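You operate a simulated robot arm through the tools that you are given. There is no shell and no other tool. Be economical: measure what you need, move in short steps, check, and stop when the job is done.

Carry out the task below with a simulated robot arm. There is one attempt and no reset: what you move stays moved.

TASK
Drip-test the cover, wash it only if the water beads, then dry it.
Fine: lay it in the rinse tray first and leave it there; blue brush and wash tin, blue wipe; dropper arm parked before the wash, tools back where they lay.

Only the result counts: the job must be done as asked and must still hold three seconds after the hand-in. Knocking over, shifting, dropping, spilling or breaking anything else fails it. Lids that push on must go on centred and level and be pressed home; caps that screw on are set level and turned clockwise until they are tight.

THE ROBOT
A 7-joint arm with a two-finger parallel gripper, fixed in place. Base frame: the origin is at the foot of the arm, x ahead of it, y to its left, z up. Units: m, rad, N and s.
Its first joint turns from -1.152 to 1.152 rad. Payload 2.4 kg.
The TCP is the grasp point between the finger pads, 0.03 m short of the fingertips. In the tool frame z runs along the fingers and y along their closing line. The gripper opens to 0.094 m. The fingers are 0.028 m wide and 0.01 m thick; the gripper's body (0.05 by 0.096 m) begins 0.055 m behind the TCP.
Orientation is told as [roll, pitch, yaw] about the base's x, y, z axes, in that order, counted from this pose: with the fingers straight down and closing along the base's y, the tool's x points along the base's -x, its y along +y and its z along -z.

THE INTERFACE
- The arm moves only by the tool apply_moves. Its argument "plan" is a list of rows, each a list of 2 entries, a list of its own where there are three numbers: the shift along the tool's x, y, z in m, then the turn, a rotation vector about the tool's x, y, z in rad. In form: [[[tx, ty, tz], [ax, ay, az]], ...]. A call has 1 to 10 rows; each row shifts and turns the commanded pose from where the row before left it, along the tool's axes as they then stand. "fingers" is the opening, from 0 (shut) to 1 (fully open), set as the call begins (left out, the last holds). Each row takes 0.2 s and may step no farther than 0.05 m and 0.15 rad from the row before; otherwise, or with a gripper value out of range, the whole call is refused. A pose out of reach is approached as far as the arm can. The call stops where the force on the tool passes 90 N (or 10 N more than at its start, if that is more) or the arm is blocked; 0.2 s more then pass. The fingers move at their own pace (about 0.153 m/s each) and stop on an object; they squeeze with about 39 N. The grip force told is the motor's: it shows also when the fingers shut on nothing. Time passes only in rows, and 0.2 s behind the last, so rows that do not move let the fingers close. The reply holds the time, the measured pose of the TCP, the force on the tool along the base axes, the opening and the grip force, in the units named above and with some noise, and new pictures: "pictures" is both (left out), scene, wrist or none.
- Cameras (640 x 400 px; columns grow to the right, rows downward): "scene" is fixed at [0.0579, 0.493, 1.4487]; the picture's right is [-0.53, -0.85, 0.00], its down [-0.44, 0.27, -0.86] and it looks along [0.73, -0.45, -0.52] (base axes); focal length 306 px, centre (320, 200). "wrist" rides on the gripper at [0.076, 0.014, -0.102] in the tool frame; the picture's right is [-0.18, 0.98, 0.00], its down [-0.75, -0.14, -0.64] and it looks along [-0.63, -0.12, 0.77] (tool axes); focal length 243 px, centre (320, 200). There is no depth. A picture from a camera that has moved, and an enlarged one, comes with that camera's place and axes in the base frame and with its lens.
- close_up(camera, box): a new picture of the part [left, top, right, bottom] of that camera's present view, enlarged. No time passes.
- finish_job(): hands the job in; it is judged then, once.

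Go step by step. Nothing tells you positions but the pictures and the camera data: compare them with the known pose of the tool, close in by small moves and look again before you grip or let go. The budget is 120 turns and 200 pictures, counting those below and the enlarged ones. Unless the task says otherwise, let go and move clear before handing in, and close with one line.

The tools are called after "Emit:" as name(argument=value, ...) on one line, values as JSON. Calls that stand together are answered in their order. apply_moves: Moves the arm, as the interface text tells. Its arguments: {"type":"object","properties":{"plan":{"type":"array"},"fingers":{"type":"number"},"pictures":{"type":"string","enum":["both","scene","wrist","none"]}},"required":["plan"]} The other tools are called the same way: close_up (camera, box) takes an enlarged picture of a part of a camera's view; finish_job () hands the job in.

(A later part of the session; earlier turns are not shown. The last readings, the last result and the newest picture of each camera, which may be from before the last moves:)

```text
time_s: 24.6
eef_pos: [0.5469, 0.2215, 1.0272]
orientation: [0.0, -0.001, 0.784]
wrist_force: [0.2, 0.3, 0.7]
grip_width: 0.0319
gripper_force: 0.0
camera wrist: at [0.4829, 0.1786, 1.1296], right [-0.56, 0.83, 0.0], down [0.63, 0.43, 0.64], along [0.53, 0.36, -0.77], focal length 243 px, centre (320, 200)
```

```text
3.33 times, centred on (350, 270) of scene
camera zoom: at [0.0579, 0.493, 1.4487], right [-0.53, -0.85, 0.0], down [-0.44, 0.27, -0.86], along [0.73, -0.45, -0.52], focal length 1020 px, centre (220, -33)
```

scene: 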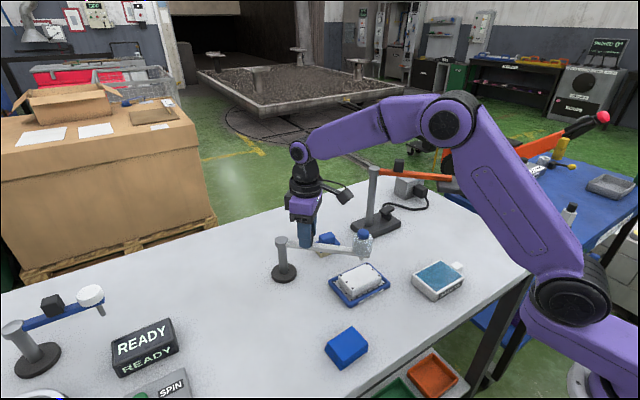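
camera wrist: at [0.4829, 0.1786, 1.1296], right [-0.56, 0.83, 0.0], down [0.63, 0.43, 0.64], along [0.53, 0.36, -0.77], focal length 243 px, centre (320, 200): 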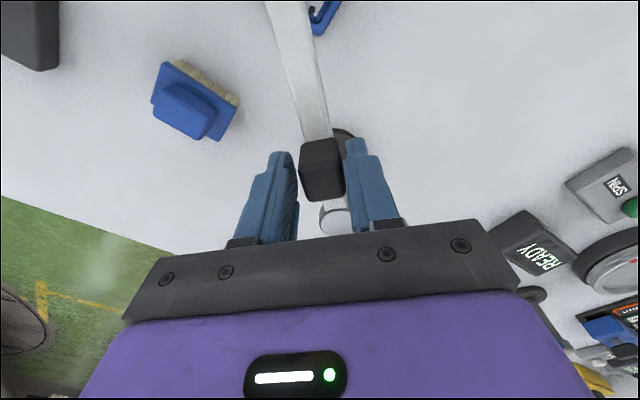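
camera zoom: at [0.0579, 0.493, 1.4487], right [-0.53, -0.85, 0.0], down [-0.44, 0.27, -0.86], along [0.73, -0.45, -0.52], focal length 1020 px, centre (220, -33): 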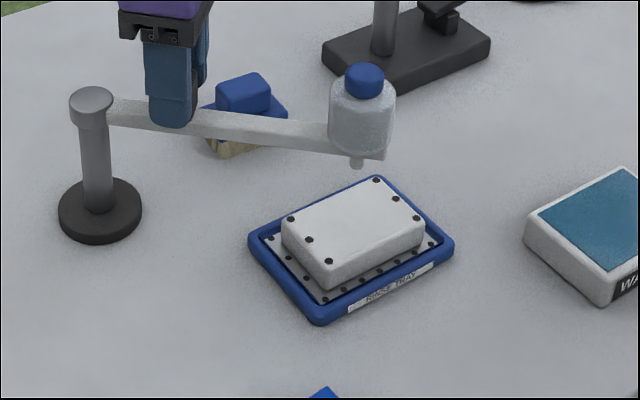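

The nozzle hangs right over the cover centre. I'll rise clear of the handle, shut the fingers and go above the blue button.

Emit:
apply_moves(plan=[[[0, 0.002, -0.03], [0, 0, 0]], [[0, 0, -0.04], [0, 0, 0]], [[0, 0, -0.04], [0, 0, 0]]], pictures="none")

Emit:
apply_moves(plan=[[[0.0406, -0.0027, 0], [0, 0, 0]], [[0.0406, -0.0027, 0], [0, 0, 0]], [[0.0406, -0.0027, 0], [0, 0, 0]], [[0, 0, 0], [0, 0, 0]]], fingers=0)

Emit:
close_up(camera="scene", box=[270, 190, 430, 310])

Emit:
close_up(camera="wrist", box=[200, 50, 440, 200])

```text
time_s: 25.4
eef_pos: [0.5486, 0.2244, 1.1395]
orientation: [0.001, 0.001, 0.782]
wrist_force: [0.6, 0.5, 0.3]
grip_width: 0.0317
gripper_force: 0.1
```

```text
time_s: 26.4
eef_pos: [0.4669, 0.1349, 1.14]
orientation: [0.0, 0.0, 0.781]
wrist_force: [-0.6, 0.5, 0.7]
grip_width: 0.0
gripper_force: 32.9
camera wrist: at [0.4025, 0.0895, 1.2407], right [-0.56, 0.83, 0.0], down [0.63, 0.43, 0.64], along [0.53, 0.36, -0.77], focal length 243 px, centre (320, 200)
```

scene: 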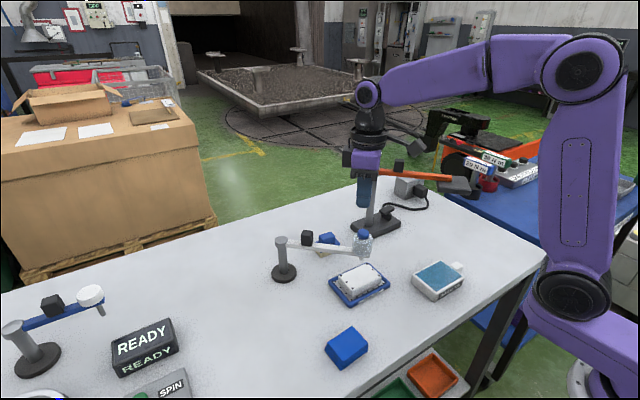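
wrist: 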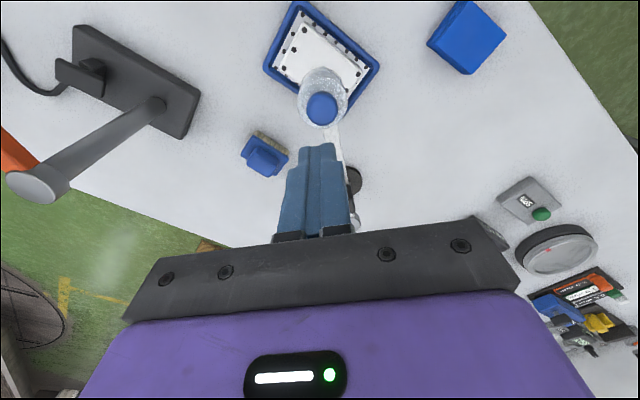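

```text
3.33 times, centred on (350, 250) of scene
camera zoom: at [0.0579, 0.493, 1.4487], right [-0.53, -0.85, 0.0], down [-0.44, 0.27, -0.86], along [0.73, -0.45, -0.52], focal length 1020 px, centre (220, 33)
```

zoom: 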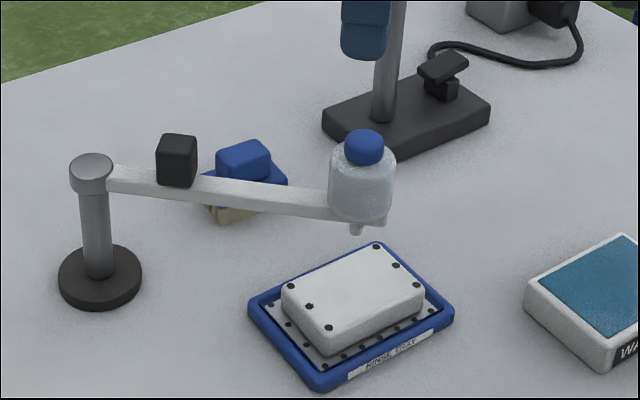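

```text
2.67 times, centred on (320, 125) of wrist
camera zoom: at [0.4025, 0.0895, 1.2407], right [-0.56, 0.83, 0.0], down [0.63, 0.43, 0.64], along [0.53, 0.36, -0.77], focal length 647 px, centre (320, 400)
```

zoom: 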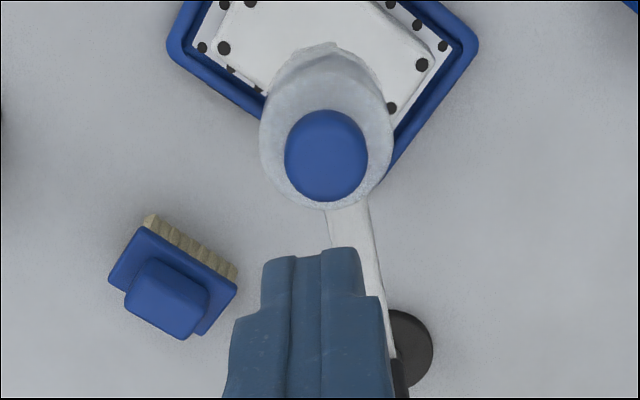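

Button top is about (0.463, 0.133, 1.034). I'll centre and come down just above it.

Emit:
apply_moves(plan=[[[0.0042, 0.0014, 0.03], [0, 0, 0]], [[0, 0, 0.03], [0, 0, 0]], [[0, 0, 0.008], [0, 0, 0]], [[0, 0, 0], [0, 0, 0]]], pictures="none")

Emit:
close_up(camera="scene", box=[310, 200, 410, 300])

Emit:
close_up(camera="wrist", box=[200, 50, 440, 200])

```text
time_s: 27.4
eef_pos: [0.4632, 0.1303, 1.0691]
orientation: [0.003, 0.0, 0.782]
wrist_force: [-1.4, -1.0, 3.0]
grip_width: 0.0
gripper_force: 32.6
```

```text
4.00 times, centred on (360, 250) of scene
camera zoom: at [0.0579, 0.493, 1.4487], right [-0.53, -0.85, 0.0], down [-0.44, 0.27, -0.86], along [0.73, -0.45, -0.52], focal length 1223 px, centre (160, 0)
```

zoom: 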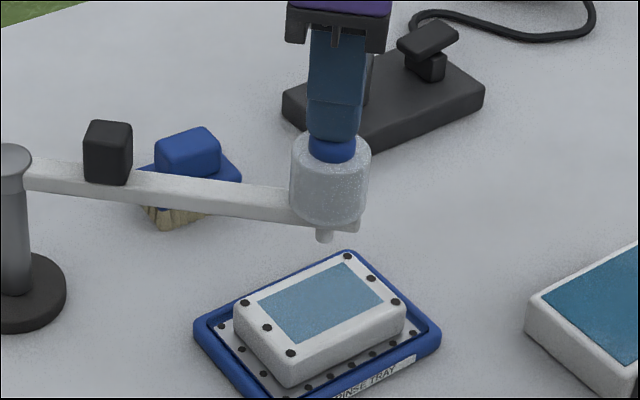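

```text
2.67 times, centred on (320, 125) of wrist
camera zoom: at [0.3978, 0.0866, 1.1722], right [-0.56, 0.83, 0.0], down [0.63, 0.43, 0.64], along [0.53, 0.36, -0.77], focal length 647 px, centre (320, 400)
```

zoom: 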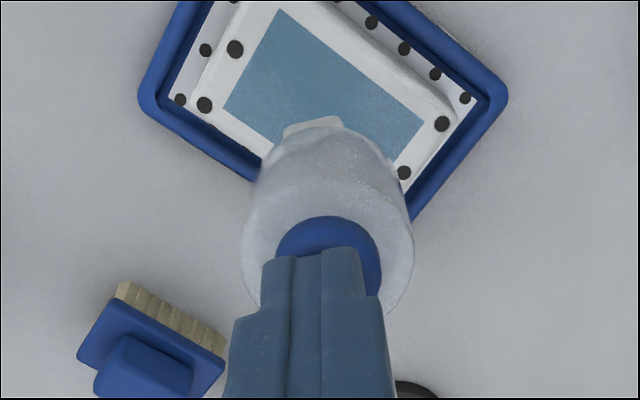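

The button was pressed and a blue sheet of water has appeared on the cover. I'll lift off and watch whether it stays a film or breaks into beads.

Emit:
apply_moves(plan=[[[0, 0, -0.03], [0, 0, 0]], [[0, 0, -0.04], [0, 0, 0]], [[0, 0, 0], [0, 0, 0]], [[0, 0, 0], [0, 0, 0]], [[0, 0, 0], [0, 0, 0]], [[0, 0, 0], [0, 0, 0]], [[0, 0, 0], [0, 0, 0]], [[0, 0, 0], [0, 0, 0]]], pictures="none")

Emit:
close_up(camera="scene", box=[320, 240, 400, 310])

Emit:
close_up(camera="wrist", box=[230, 0, 410, 120])

```text
time_s: 29.2
eef_pos: [0.4602, 0.1293, 1.1401]
orientation: [-0.001, 0.001, 0.782]
wrist_force: [0.2, 0.0, -0.1]
grip_width: 0.0
gripper_force: 33.2
```

```text
5.71 times, centred on (360, 275) of scene
camera zoom: at [0.0579, 0.493, 1.4487], right [-0.53, -0.85, 0.0], down [-0.44, 0.27, -0.86], along [0.73, -0.45, -0.52], focal length 1748 px, centre (91, -229)
```

zoom: 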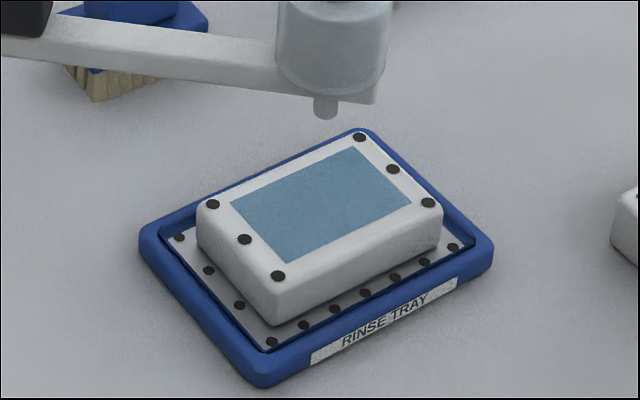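

```text
3.33 times, centred on (320, 60) of wrist
camera zoom: at [0.3959, 0.0866, 1.2423], right [-0.56, 0.83, 0.0], down [0.63, 0.43, 0.64], along [0.53, 0.36, -0.77], focal length 809 px, centre (320, 667)
```

zoom: 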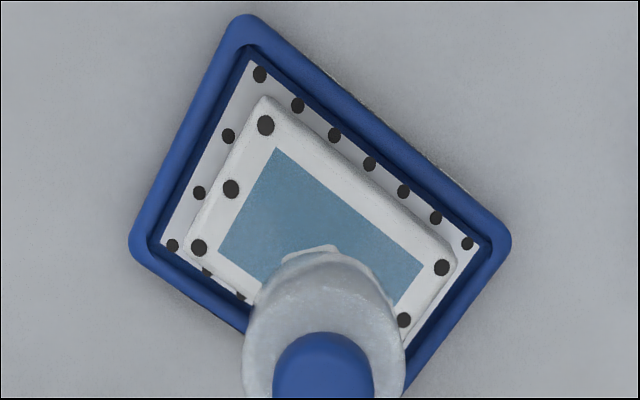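

The water lies as one even film, with no beads. I'll go back over the handle to park the dropper, and recheck the film on the way.

Emit:
apply_moves(plan=[[[-0.042, 0.0023, 0], [0, 0, 0]], [[-0.042, 0.0023, 0], [0, 0, 0]], [[-0.042, 0.0023, 0], [0, 0, 0]], [[0, 0, 0], [0, 0, 0]], [[0, 0, 0], [0, 0, 0]]], fingers=0.7)

Emit:
close_up(camera="wrist", box=[200, 0, 440, 200])

Emit:
close_up(camera="scene", box=[270, 200, 410, 310])

```text
time_s: 30.4
eef_pos: [0.544, 0.2225, 1.1407]
orientation: [0.0, -0.001, 0.783]
wrist_force: [0.3, 0.2, -0.1]
grip_width: 0.0658
gripper_force: 0.1
camera wrist: at [0.4803, 0.1798, 1.2427], right [-0.56, 0.83, 0.0], down [0.63, 0.43, 0.64], along [0.53, 0.36, -0.77], focal length 243 px, centre (320, 200)
```

scene: 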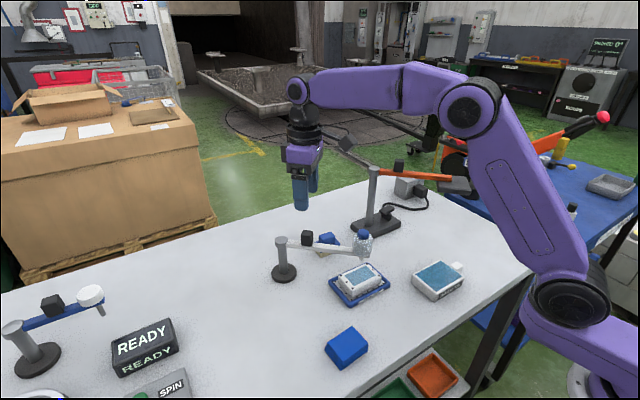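
wrist: 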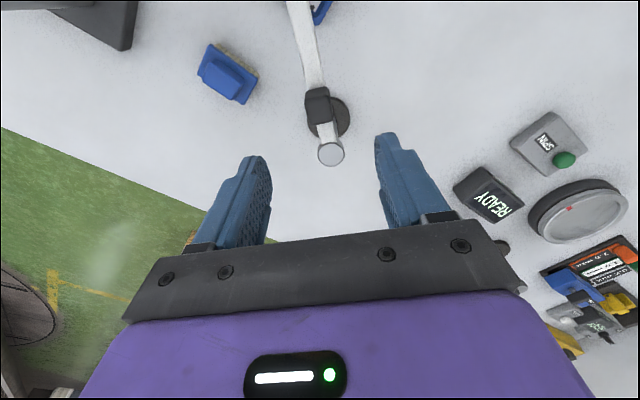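

```text
2.00 times, centred on (320, 100) of wrist
camera zoom: at [0.4803, 0.1798, 1.2427], right [-0.56, 0.83, 0.0], down [0.63, 0.43, 0.64], along [0.53, 0.36, -0.77], focal length 485 px, centre (320, 400)
```

zoom: 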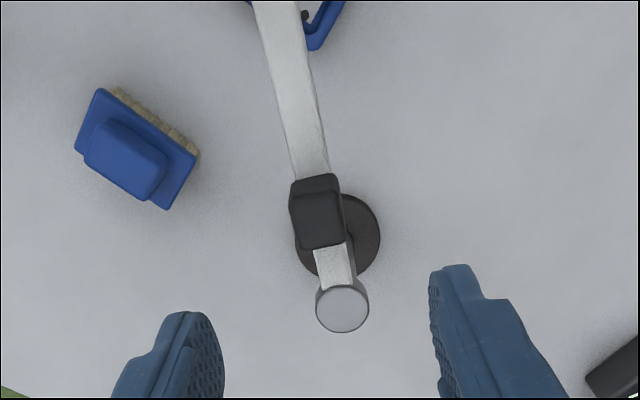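

```text
3.64 times, centred on (340, 255) of scene
camera zoom: at [0.0579, 0.493, 1.4487], right [-0.53, -0.85, 0.0], down [-0.44, 0.27, -0.86], along [0.73, -0.45, -0.52], focal length 1112 px, centre (247, 0)
```

zoom: 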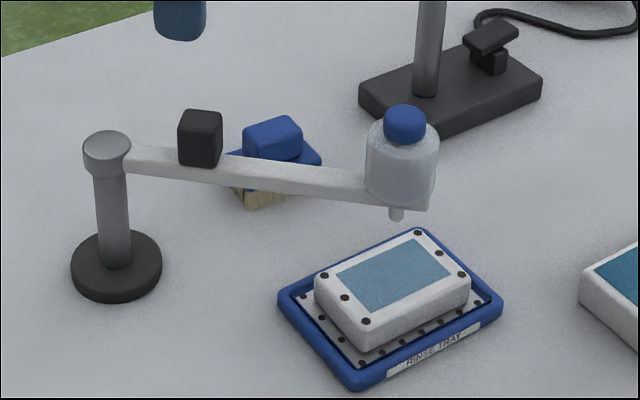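

Still a clean film, so no wash is needed. I'll lower onto the handle and cage it.

Emit:
apply_moves(plan=[[[0, 0, 0.04], [0, 0, 0]], [[0, 0, 0.04], [0, 0, 0]], [[0, 0, 0.034], [0, 0, 0]], [[0, 0, 0], [0, 0, 0]]], pictures="none")

Emit:
apply_moves(plan=[[[0, 0, 0], [0, 0, 0]], [[0, 0, 0], [0, 0, 0]]], fingers=0.34, pictures="wrist")

```text
time_s: 31.4
eef_pos: [0.5462, 0.2241, 1.0244]
orientation: [-0.001, 0.001, 0.782]
wrist_force: [-0.6, 0.3, 0.2]
grip_width: 0.0658
gripper_force: 0.0
```

```text
time_s: 32.0
eef_pos: [0.5459, 0.2242, 1.0245]
orientation: [0.001, 0.0, 0.781]
wrist_force: [0.4, -0.9, -0.1]
grip_width: 0.0319
gripper_force: 0.1
camera wrist: at [0.4817, 0.181, 1.1269], right [-0.56, 0.83, 0.0], down [0.63, 0.43, 0.64], along [0.53, 0.36, -0.77], focal length 243 px, centre (320, 200)
```

wrist: 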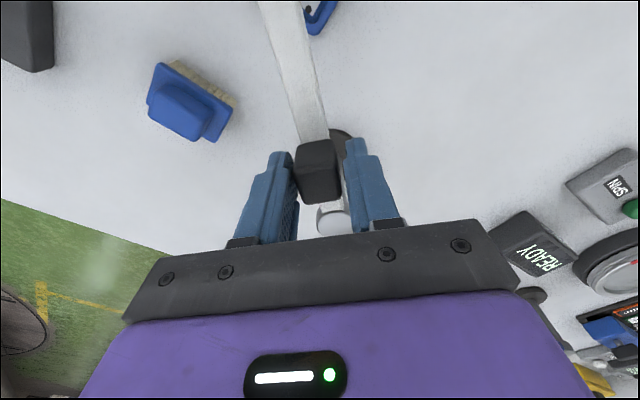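

Caged. I'll swing it back in two halves.

Emit:
apply_moves(plan=[[[-0.0003, 0.0066, 0], [0, 0, 0.1]], [[-0.0003, 0.0066, 0], [0, 0, 0.1]], [[-0.0003, 0.0066, 0], [0, 0, 0.1]], [[-0.0003, 0.0066, 0], [0, 0, 0.1]], [[-0.0003, 0.0066, 0], [0, 0, 0.1]], [[-0.0003, 0.0066, 0], [0, 0, 0.1]], [[-0.0003, 0.0066, 0], [0, 0, 0.1]], [[-0.0003, 0.0066, 0], [0, 0, 0.1]]], pictures="none")

Emit:
apply_moves(plan=[[[-0.0003, 0.0066, 0], [0, 0, 0.1]], [[-0.0003, 0.0066, 0], [0, 0, 0.1]], [[-0.0003, 0.0066, 0], [0, 0, 0.1]], [[-0.0003, 0.0066, 0], [0, 0, 0.1]], [[-0.0003, 0.0066, 0], [0, 0, 0.1]], [[-0.0003, 0.0066, 0], [0, 0, 0.1]], [[0, 0, 0], [0, 0, 0]]])

Emit:
close_up(camera="scene", box=[210, 180, 350, 320])

```text
time_s: 33.8
eef_pos: [0.5278, 0.273, 1.0248]
orientation: [0.0, 0.0, -0.021]
wrist_force: [-1.0, 0.4, -0.3]
grip_width: 0.032
gripper_force: 0.0
```

```text
time_s: 35.4
eef_pos: [0.539, 0.3088, 1.0251]
orientation: [0.0, 0.001, -0.619]
wrist_force: [1.0, -0.4, 0.6]
grip_width: 0.032
gripper_force: 0.0
camera wrist: at [0.4846, 0.3644, 1.1271], right [0.72, 0.69, 0.0], down [0.53, -0.55, 0.64], along [0.44, -0.46, -0.77], focal length 243 px, centre (320, 200)
```

scene: 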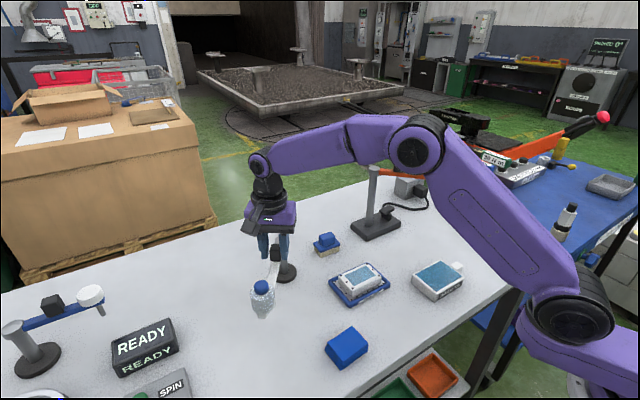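
wrist: 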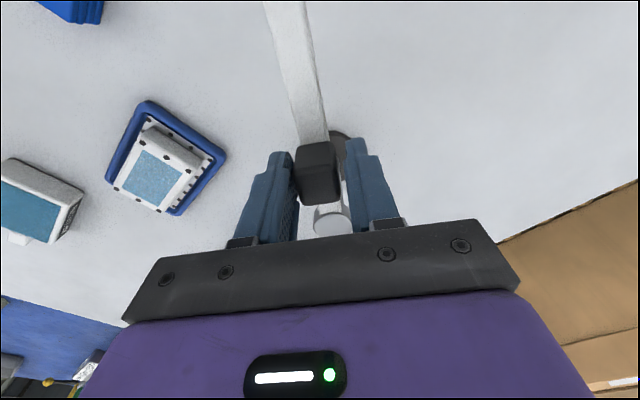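

```text
2.86 times, centred on (280, 250) of scene
camera zoom: at [0.0579, 0.493, 1.4487], right [-0.53, -0.85, 0.0], down [-0.44, 0.27, -0.86], along [0.73, -0.45, -0.52], focal length 874 px, centre (434, 57)
```

zoom: 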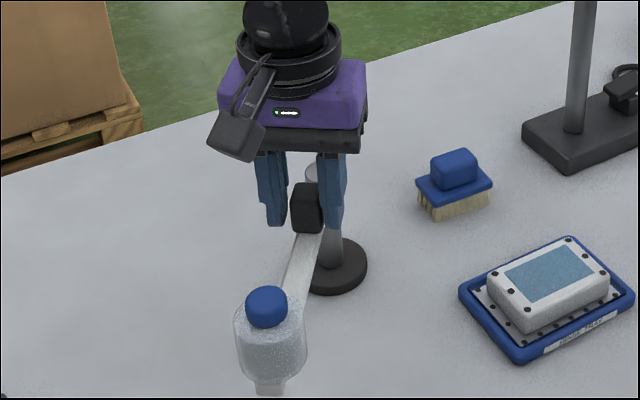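

Nearly there; the bottle originally sat at (227, 302) in this view. Two small steps more.

Emit:
apply_moves(plan=[[[-0.0003, 0.0066, 0], [0, 0, 0.1]], [[-0.0002, 0.004, 0], [0, 0, 0.06]], [[0, 0, 0], [0, 0, 0]]], pictures="none")

Emit:
close_up(camera="scene", box=[210, 180, 350, 320])

```text
time_s: 36.2
eef_pos: [0.5443, 0.3157, 1.0257]
orientation: [-0.002, 0.0, -0.78]
wrist_force: [-2.0, -3.7, -0.3]
grip_width: 0.0343
gripper_force: 2.6
```

```text
2.86 times, centred on (280, 250) of scene
camera zoom: at [0.0579, 0.4929, 1.4488], right [-0.53, -0.85, 0.0], down [-0.44, 0.27, -0.86], along [0.73, -0.45, -0.52], focal length 874 px, centre (434, 57)
```

zoom: 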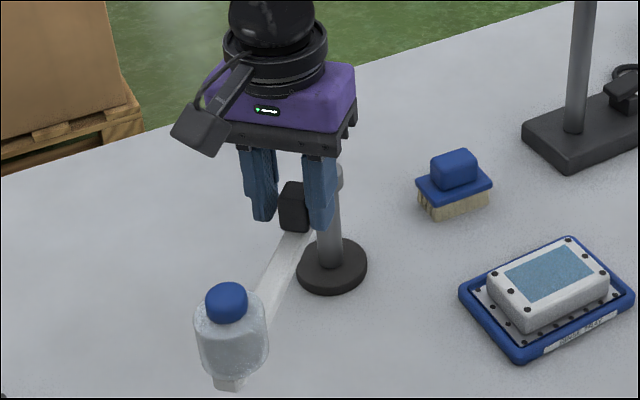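

The dropper is back exactly at its parked stop. I'll release upward, turn, and go over the blue wipe near (0.34, 0.26).

Emit:
apply_moves(plan=[[[0, -0.003, 0], [0, 0, 0]], [[0, 0, -0.04], [0, 0, 0]], [[0, 0, -0.04], [0, 0, 0]], [[0, 0, -0.03], [0, 0, 0]], [[0, 0, 0], [0, 0, 0.142]], [[0, 0, 0], [0, 0, 0.142]], [[0, 0, 0], [0, 0, 0.142]], [[0, 0, 0], [0, 0, 0.142]], [[0, 0, 0], [0, 0, 0.142]]], pictures="none")

Emit:
apply_moves(plan=[[[-0.008, -0.042, 0], [0, 0, 0]], [[-0.008, -0.042, 0], [0, 0, 0]], [[-0.008, -0.042, 0], [0, 0, 0]], [[-0.008, -0.042, 0.02], [0, 0, 0]], [[-0.008, -0.04, 0.02], [0, 0, 0]], [[0, 0, 0.03], [0, 0, 0]], [[0, 0, 0], [0, 0, 0]]], fingers=1)

Emit:
close_up(camera="wrist", box=[160, 0, 480, 200])

Emit:
close_up(camera="scene", box=[210, 200, 410, 380])

```text
time_s: 38.2
eef_pos: [0.5428, 0.3155, 1.1355]
orientation: [0.0, 0.001, -1.492]
wrist_force: [0.0, 0.7, 1.1]
grip_width: 0.0323
gripper_force: 0.0
```

```text
time_s: 39.8
eef_pos: [0.3402, 0.2588, 1.0654]
orientation: [0.0, 0.001, -1.49]
wrist_force: [0.2, 0.3, -0.1]
grip_width: 0.0939
gripper_force: 0.1
camera wrist: at [0.3482, 0.3352, 1.1674], right [0.99, -0.1, 0.0], down [-0.08, -0.76, 0.64], along [-0.07, -0.64, -0.77], focal length 243 px, centre (320, 200)
```

scene: 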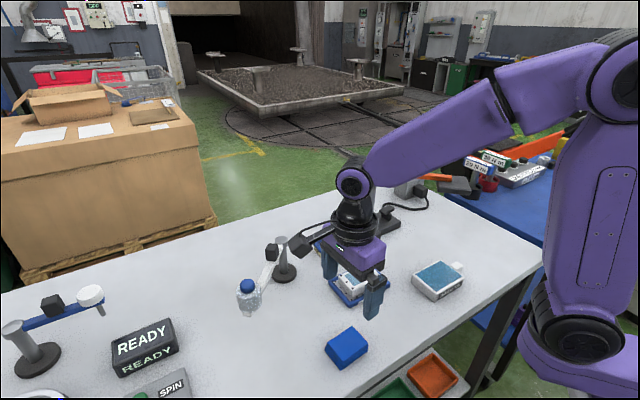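
wrist: 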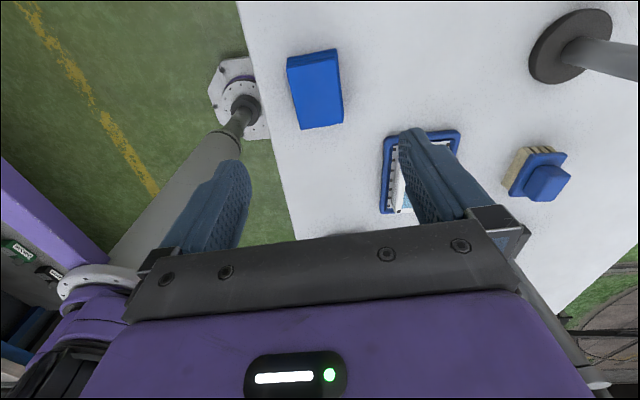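

```text
2.00 times, centred on (320, 100) of wrist
camera zoom: at [0.3482, 0.3352, 1.1674], right [0.99, -0.1, 0.0], down [-0.08, -0.76, 0.64], along [-0.07, -0.64, -0.77], focal length 485 px, centre (320, 400)
```

zoom: 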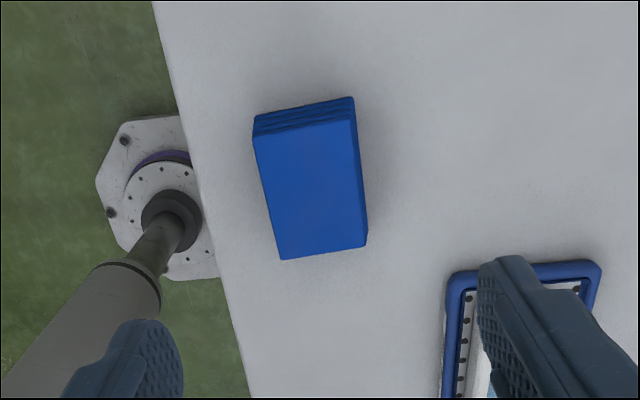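

```text
2.22 times, centred on (310, 290) of scene
camera zoom: at [0.0579, 0.493, 1.4487], right [-0.53, -0.85, 0.0], down [-0.44, 0.27, -0.86], along [0.73, -0.45, -0.52], focal length 680 px, centre (342, 0)
```

zoom: 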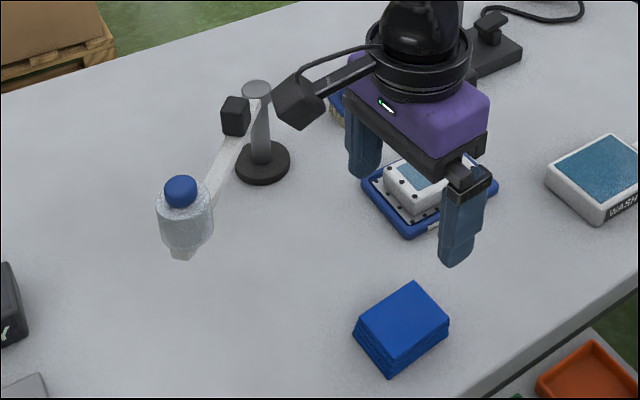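

The wipe is centred near (0.3365, 0.257) with its top at about 0.905. I'll centre and lower to straddle its upper half.

Emit:
apply_moves(plan=[[[-0.0015, -0.0038, 0.04], [0, 0, 0]], [[0, 0, 0.045], [0, 0, 0]], [[0, 0, 0.045], [0, 0, 0]], [[0, 0, 0.011], [0, 0, 0]], [[0, 0, 0], [0, 0, 0]]], pictures="none")

Emit:
close_up(camera="wrist", box=[160, 50, 480, 250])

Emit:
close_up(camera="scene", box=[290, 280, 410, 390])

```text
time_s: 41.0
eef_pos: [0.3364, 0.2556, 0.9216]
orientation: [-0.001, 0.0, -1.489]
wrist_force: [1.0, 0.4, 0.2]
grip_width: 0.0939
gripper_force: 0.2
```

```text
2.00 times, centred on (320, 150) of wrist
camera zoom: at [0.3446, 0.3329, 1.0248], right [0.99, -0.1, 0.0], down [-0.08, -0.76, 0.64], along [-0.07, -0.64, -0.77], focal length 485 px, centre (320, 300)
```

zoom: 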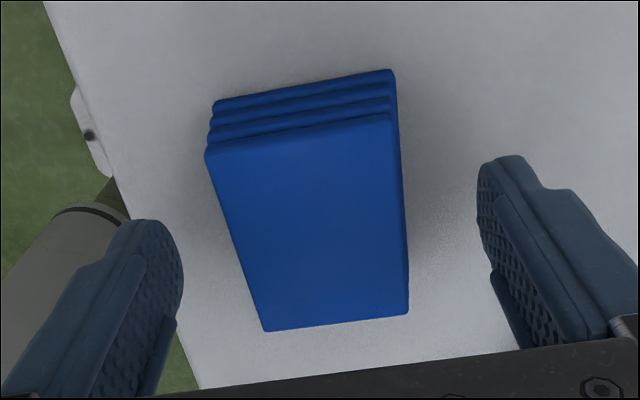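

```text
3.64 times, centred on (350, 335) of scene
camera zoom: at [0.0579, 0.493, 1.4487], right [-0.53, -0.85, 0.0], down [-0.44, 0.27, -0.86], along [0.73, -0.45, -0.52], focal length 1112 px, centre (211, -291)
```

zoom: 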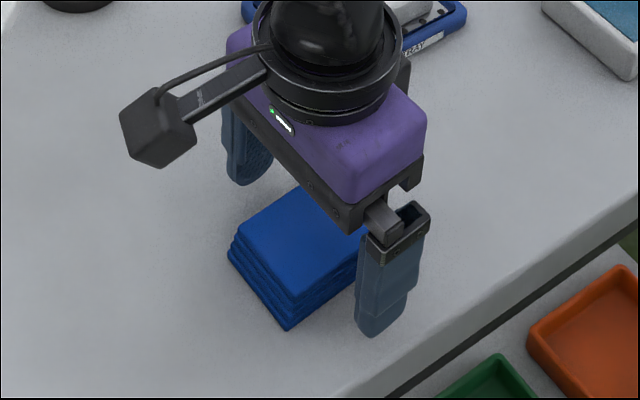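

Well centred. I'll close and lift a little.

Emit:
apply_moves(plan=[[[0, 0, 0.002], [0, 0, 0]], [[0, 0, 0], [0, 0, 0]], [[0, 0, 0], [0, 0, 0]], [[0, 0, 0], [0, 0, 0]]], fingers=0, pictures="none")

Emit:
apply_moves(plan=[[[0, 0, -0.03], [0, 0, 0]], [[0, 0, -0.03], [0, 0, 0]], [[0, 0, 0], [0, 0, 0]]])

Emit:
close_up(camera="scene", box=[290, 250, 430, 380])

```text
time_s: 42.0
eef_pos: [0.3357, 0.2558, 0.9203]
orientation: [0.0, 0.002, -1.49]
wrist_force: [2.2, -1.2, 18.6]
grip_width: 0.0504
gripper_force: 39.6
```

```text
time_s: 42.8
eef_pos: [0.3353, 0.2556, 0.9815]
orientation: [0.0, 0.001, -1.489]
wrist_force: [0.1, -0.3, -1.4]
grip_width: 0.0508
gripper_force: 39.3
camera wrist: at [0.3429, 0.3331, 1.0839], right [0.99, -0.1, 0.0], down [-0.08, -0.76, 0.64], along [-0.07, -0.64, -0.77], focal length 243 px, centre (320, 200)
```

scene: 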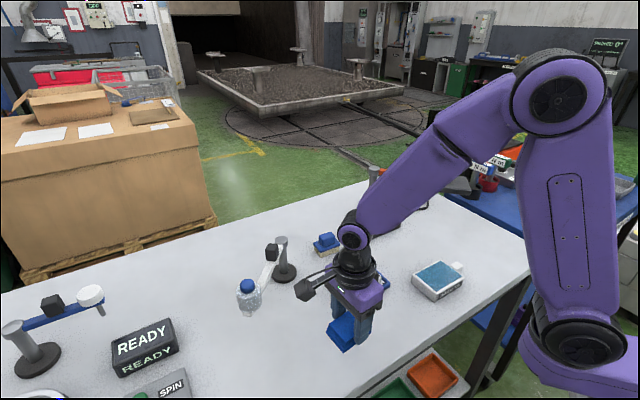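
wrist: 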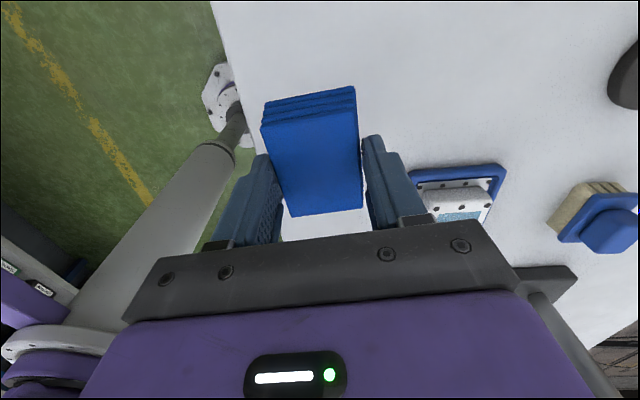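

```text
3.08 times, centred on (360, 315) of scene
camera zoom: at [0.0579, 0.493, 1.4487], right [-0.53, -0.85, 0.0], down [-0.44, 0.27, -0.86], along [0.73, -0.45, -0.52], focal length 941 px, centre (197, -154)
```

zoom: 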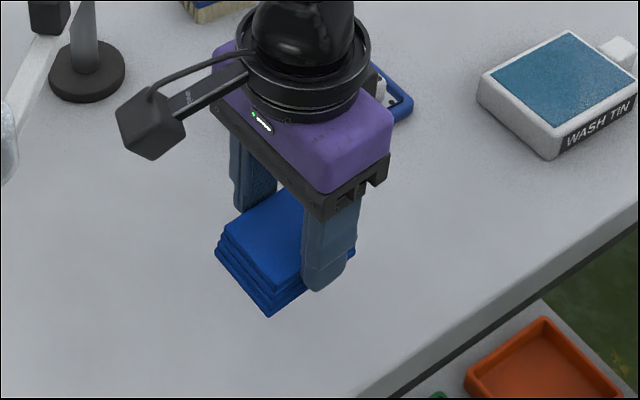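

The wipe is held. I'll carry it over the cover.

Emit:
apply_moves(plan=[[[0, 0, -0.015], [0, 0, 0]], [[-0.0338, 0.0284, 0], [0, 0, 0]], [[-0.0338, 0.0284, 0], [0, 0, 0]], [[-0.0338, 0.0284, 0], [0, 0, 0]], [[-0.0338, 0.0284, 0], [0, 0, 0.04]], [[0, 0, 0.015], [0, 0, 0.04]], [[0, 0, 0], [0, 0, 0]]], pictures="wrist")

Emit:
close_up(camera="scene", box=[290, 200, 430, 330])

```text
time_s: 44.4
eef_pos: [0.4599, 0.1301, 0.9818]
orientation: [0.0, 0.0, -1.568]
wrist_force: [0.2, 0.2, 1.0]
grip_width: 0.0507
gripper_force: 38.9
camera wrist: at [0.4735, 0.2064, 1.0844], right [0.98, -0.18, 0.0], down [-0.14, -0.75, 0.64], along [-0.12, -0.63, -0.77], focal length 243 px, centre (320, 200)
```

wrist: 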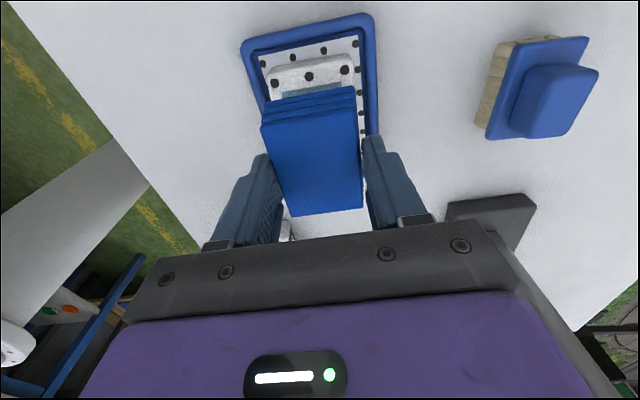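

```text
3.08 times, centred on (360, 265) of scene
camera zoom: at [0.058, 0.493, 1.4487], right [-0.53, -0.85, 0.0], down [-0.44, 0.27, -0.86], along [0.73, -0.45, -0.52], focal length 941 px, centre (197, 0)
```

zoom: 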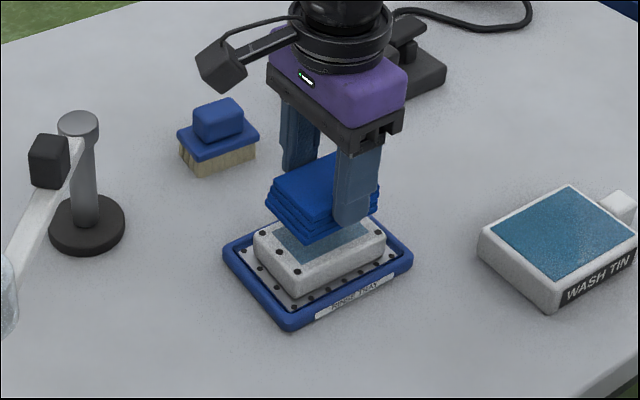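

Lowering gently to touch the cover.

Emit:
apply_moves(plan=[[[0, 0, 0.01], [0, 0, 0]], [[0, 0, 0.008], [0, 0, 0]], [[0, 0, 0], [0, 0, 0]]], pictures="none")

Emit:
apply_moves(plan=[[[0, 0, 0.003], [0, 0, 0]], [[0, 0, 0], [0, 0, 0]]], pictures="none")

Emit:
close_up(camera="scene", box=[310, 220, 410, 320])

```text
time_s: 45.2
eef_pos: [0.4595, 0.1292, 0.9631]
orientation: [-0.001, 0.001, -1.569]
wrist_force: [-0.8, 0.3, -0.3]
grip_width: 0.0507
gripper_force: 38.6
```

```text
time_s: 45.8
eef_pos: [0.4607, 0.1301, 0.9612]
orientation: [0.0, 0.001, -1.568]
wrist_force: [0.6, 0.5, -0.4]
grip_width: 0.0506
gripper_force: 38.9
```

```text
4.00 times, centred on (360, 270) of scene
camera zoom: at [0.0579, 0.493, 1.4487], right [-0.53, -0.85, 0.0], down [-0.44, 0.27, -0.86], along [0.73, -0.45, -0.52], focal length 1223 px, centre (160, -80)
```

zoom: 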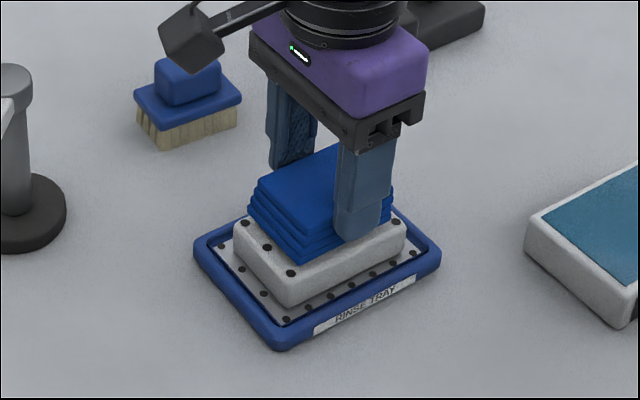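

Emit:
apply_moves(plan=[[[0, 0, 0.003], [0, 0, 0]], [[0, 0, 0], [0, 0, 0]]], pictures="none")

Emit:
apply_moves(plan=[[[0, 0, 0.0025], [0, 0, 0]], [[0, 0, 0], [0, 0, 0]]], pictures="none")

```text
time_s: 46.4
eef_pos: [0.4604, 0.1293, 0.958]
orientation: [0.001, 0.0, -1.57]
wrist_force: [-0.4, -0.5, 0.2]
grip_width: 0.0506
gripper_force: 39.2
```

```text
time_s: 47.0
eef_pos: [0.4602, 0.1301, 0.9553]
orientation: [0.001, 0.001, -1.569]
wrist_force: [0.3, -0.5, 2.0]
grip_width: 0.0505
gripper_force: 38.8
```

The wipe is just beginning to touch; I'll press slightly more.

Emit:
apply_moves(plan=[[[0, 0, 0.0015], [0, 0, 0]], [[0, 0, 0], [0, 0, 0]]], pictures="none")

Emit:
close_up(camera="scene", box=[310, 220, 410, 320])

```text
time_s: 47.6
eef_pos: [0.4591, 0.1305, 0.957]
orientation: [0.004, 0.0, -1.568]
wrist_force: [-3.0, 0.4, 22.9]
grip_width: 0.0509
gripper_force: 39.4
```

```text
4.00 times, centred on (360, 270) of scene
camera zoom: at [0.0575, 0.4929, 1.4488], right [-0.53, -0.85, 0.0], down [-0.44, 0.27, -0.86], along [0.73, -0.45, -0.52], focal length 1223 px, centre (160, -80)
```

zoom: 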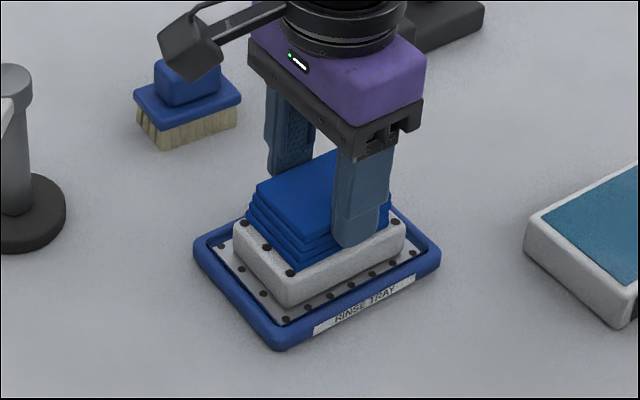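

Contact is firm, so I'll ease to light pressure and make short slow strokes across the cover.

Emit:
apply_moves(plan=[[[0, 0, -0.0013], [0, 0, 0]], [[0.005, 0, 0], [0, 0, 0]], [[0.005, 0, 0], [0, 0, 0]], [[0.005, 0, 0], [0, 0, 0]]], pictures="none")

Emit:
close_up(camera="scene", box=[310, 220, 410, 320])

```text
time_s: 48.6
eef_pos: [0.4594, 0.1438, 0.956]
orientation: [0.001, 0.0, -1.569]
wrist_force: [1.2, -9.5, 18.0]
grip_width: 0.0505
gripper_force: 38.8
```

```text
4.00 times, centred on (360, 270) of scene
camera zoom: at [0.0577, 0.4927, 1.4488], right [-0.53, -0.85, 0.0], down [-0.44, 0.27, -0.86], along [0.73, -0.45, -0.52], focal length 1223 px, centre (160, -80)
```

zoom: 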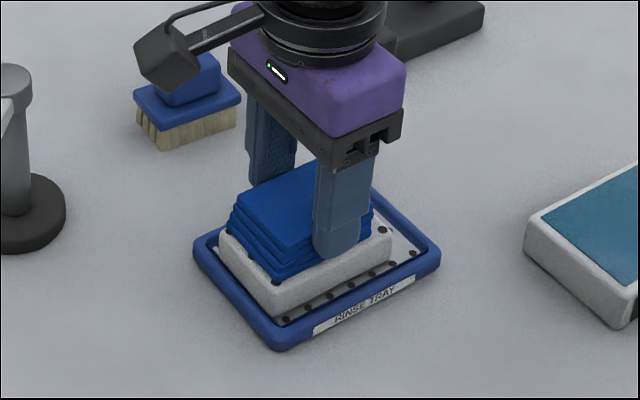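

The cover slid with the wipe up to the +y rim, though the tray itself hasn't moved. I'll lift and look at the surface before using a lighter touch.

Emit:
apply_moves(plan=[[[0, 0, -0.01], [0, 0, 0]], [[0, 0, -0.03], [0, 0, 0]], [[0.03, 0, -0.03], [0, 0, 0]], [[0.03, 0, -0.02], [0, 0, 0]], [[0, 0, 0], [0, 0, 0]]], pictures="none")

Emit:
close_up(camera="scene", box=[310, 220, 410, 320])

Emit:
close_up(camera="wrist", box=[200, 0, 440, 150])

```text
time_s: 49.8
eef_pos: [0.4599, 0.2055, 1.0448]
orientation: [0.001, 0.0, -1.569]
wrist_force: [0.2, -0.9, 0.0]
grip_width: 0.0504
gripper_force: 38.5
```

```text
4.00 times, centred on (360, 270) of scene
camera zoom: at [0.0579, 0.4931, 1.4487], right [-0.53, -0.85, 0.0], down [-0.44, 0.27, -0.86], along [0.73, -0.45, -0.52], focal length 1223 px, centre (160, -80)
```

zoom: 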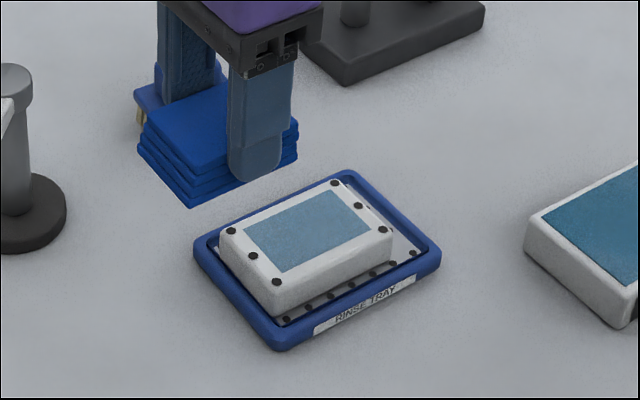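

```text
2.67 times, centred on (320, 75) of wrist
camera zoom: at [0.4739, 0.2818, 1.1467], right [0.98, -0.18, 0.0], down [-0.14, -0.75, 0.64], along [-0.12, -0.63, -0.77], focal length 647 px, centre (320, 533)
```

zoom: 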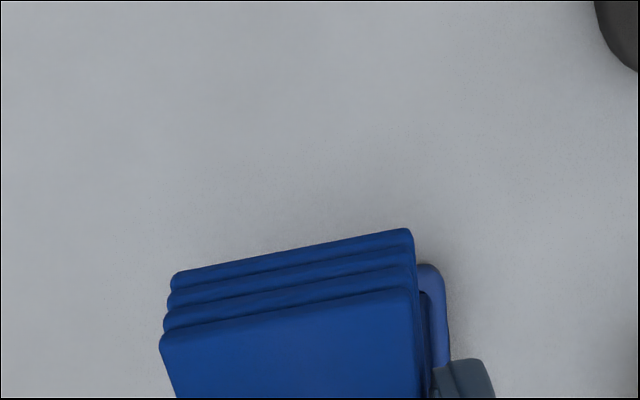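

Film is still there because the cover moved along with the wipe. Since the cover now rests against the +y rim, I'll touch down on the −y side and stroke toward +y, so it slides under the wipe.

Emit:
apply_moves(plan=[[[-0.041, 0, 0.02], [0, 0, 0]], [[-0.04, 0, 0.025], [0, 0, 0]], [[0, 0, 0.03], [0, 0, 0]], [[0, 0, 0.012], [0, 0, 0]], [[0, 0, 0], [0, 0, 0]]], pictures="none")

Emit:
apply_moves(plan=[[[0, 0, 0.0015], [0, 0, 0]], [[0, 0, 0], [0, 0, 0]]], pictures="none")

```text
time_s: 51.0
eef_pos: [0.4602, 0.1244, 0.9576]
orientation: [0.0, 0.0, -1.569]
wrist_force: [0.4, 0.0, 0.6]
grip_width: 0.0504
gripper_force: 38.8
```

```text
time_s: 51.6
eef_pos: [0.4606, 0.125, 0.9557]
orientation: [0.0, -0.001, -1.569]
wrist_force: [-0.1, -0.4, -0.7]
grip_width: 0.0504
gripper_force: 39.2
```

Emit:
apply_moves(plan=[[[0, 0, 0.001], [0, 0, 0]], [[0, 0, 0], [0, 0, 0]]], pictures="none")

```text
time_s: 52.2
eef_pos: [0.4596, 0.1245, 0.9565]
orientation: [-0.001, 0.002, -1.569]
wrist_force: [-0.5, 0.6, 1.2]
grip_width: 0.0508
gripper_force: 39.5
```

One half-millimetre more, then a slow stroke toward +y.

Emit:
apply_moves(plan=[[[0, 0, 0.0007], [0, 0, 0]], [[0, 0, 0], [0, 0, 0]]], pictures="none")

Emit:
apply_moves(plan=[[[0.005, 0, 0], [0, 0, 0]], [[0.005, 0, 0], [0, 0, 0]], [[0.005, 0, 0], [0, 0, 0]], [[0.005, 0, 0], [0, 0, 0]], [[0.005, 0, 0], [0, 0, 0]], [[0.005, 0, 0], [0, 0, 0]]], pictures="none")

Emit:
close_up(camera="scene", box=[310, 220, 410, 320])

```text
time_s: 52.8
eef_pos: [0.4584, 0.1252, 0.9551]
orientation: [0.001, -0.001, -1.57]
wrist_force: [-1.8, 0.3, 17.9]
grip_width: 0.0507
gripper_force: 39.2
```

```text
time_s: 54.2
eef_pos: [0.4594, 0.1542, 0.9558]
orientation: [-0.001, 0.0, -1.569]
wrist_force: [-0.9, -3.2, 5.7]
grip_width: 0.0503
gripper_force: 39.1
```

```text
4.00 times, centred on (360, 270) of scene
camera zoom: at [0.0579, 0.4929, 1.4488], right [-0.53, -0.85, 0.0], down [-0.44, 0.27, -0.86], along [0.73, -0.45, -0.52], focal length 1223 px, centre (160, -80)
```

zoom: 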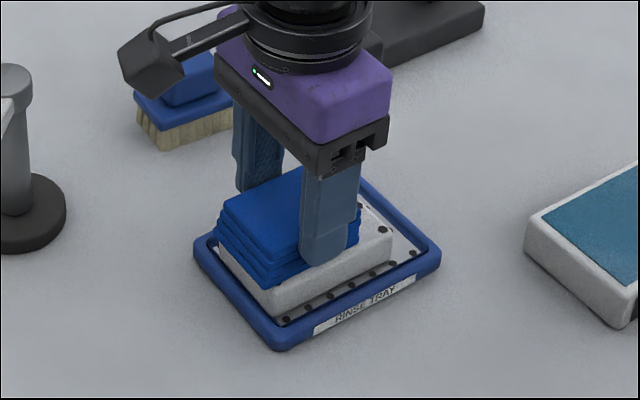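

The wipe slid over the cover and the tray stayed put. Lifting back to check the film.

Emit:
apply_moves(plan=[[[0, 0, -0.01], [0, 0, 0]], [[0, 0, -0.03], [0, 0, 0]], [[0.025, 0, -0.03], [0, 0, 0]], [[0.025, 0, -0.02], [0, 0, 0]], [[0, 0, 0], [0, 0, 0]]], pictures="none")

Emit:
close_up(camera="scene", box=[310, 220, 410, 320])

```text
time_s: 55.4
eef_pos: [0.4599, 0.2044, 1.0453]
orientation: [0.0, 0.0, -1.569]
wrist_force: [-0.7, -0.3, -1.1]
grip_width: 0.0508
gripper_force: 38.7
```

```text
4.00 times, centred on (360, 270) of scene
camera zoom: at [0.0579, 0.493, 1.4487], right [-0.53, -0.85, 0.0], down [-0.44, 0.27, -0.86], along [0.73, -0.45, -0.52], focal length 1223 px, centre (160, -80)
```

zoom: 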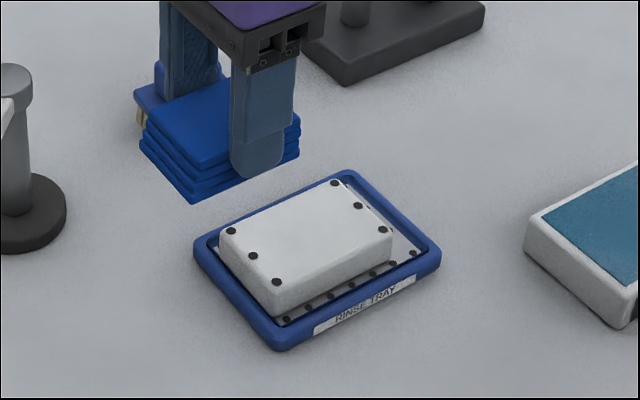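

The cover is dry. Now I'll return the wipe to where it lay.

Emit:
apply_moves(plan=[[[0, 0, 0], [0, 0, -0.08]], [[0.0203, -0.0398, 0], [0, 0, 0]], [[0.0203, -0.0398, 0], [0, 0, 0]], [[0.0203, -0.0398, 0], [0, 0, 0]], [[0, 0, 0.045], [0, 0, 0]], [[0, 0, 0.04], [0, 0, 0]], [[0, 0, 0], [0, 0, 0]]], pictures="scene")

```text
time_s: 57.0
eef_pos: [0.3343, 0.2568, 0.9612]
orientation: [-0.001, 0.0, -1.489]
wrist_force: [0.0, -0.7, -0.5]
grip_width: 0.0507
gripper_force: 38.8
```

scene: 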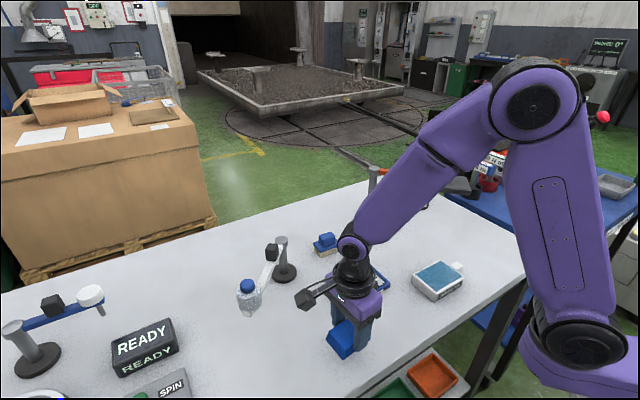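

Trimming by about a millimetre and lowering.

Emit:
apply_moves(plan=[[[-0.0012, 0.0015, 0.02], [0, 0, 0]], [[0, 0, 0.017], [0, 0, 0]], [[0, 0, 0], [0, 0, 0]]], pictures="none")

Emit:
apply_moves(plan=[[[0, 0, 0.0025], [0, 0, 0]], [[0, 0, 0], [0, 0, 0]]], pictures="none")

Emit:
close_up(camera="scene", box=[290, 280, 410, 390])

```text
time_s: 57.8
eef_pos: [0.3355, 0.2554, 0.9245]
orientation: [0.001, 0.0, -1.489]
wrist_force: [-0.5, -0.8, -0.3]
grip_width: 0.0507
gripper_force: 38.8
```

```text
time_s: 58.4
eef_pos: [0.3378, 0.2546, 0.9211]
orientation: [0.002, -0.001, -1.49]
wrist_force: [-4.0, -1.0, 17.0]
grip_width: 0.0505
gripper_force: 38.8
```

```text
3.64 times, centred on (350, 335) of scene
camera zoom: at [0.0577, 0.4929, 1.4488], right [-0.53, -0.85, 0.0], down [-0.44, 0.27, -0.86], along [0.73, -0.45, -0.52], focal length 1112 px, centre (211, -291)
```

zoom: 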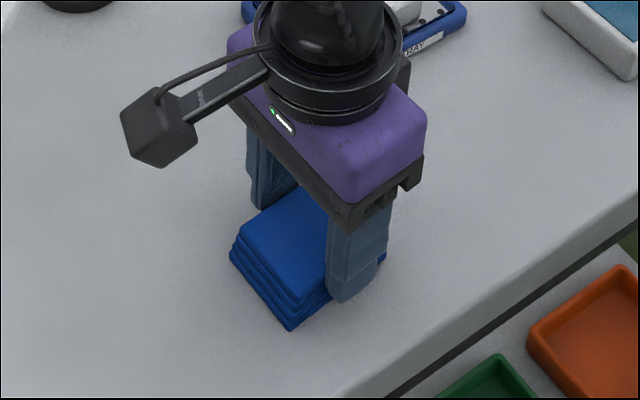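

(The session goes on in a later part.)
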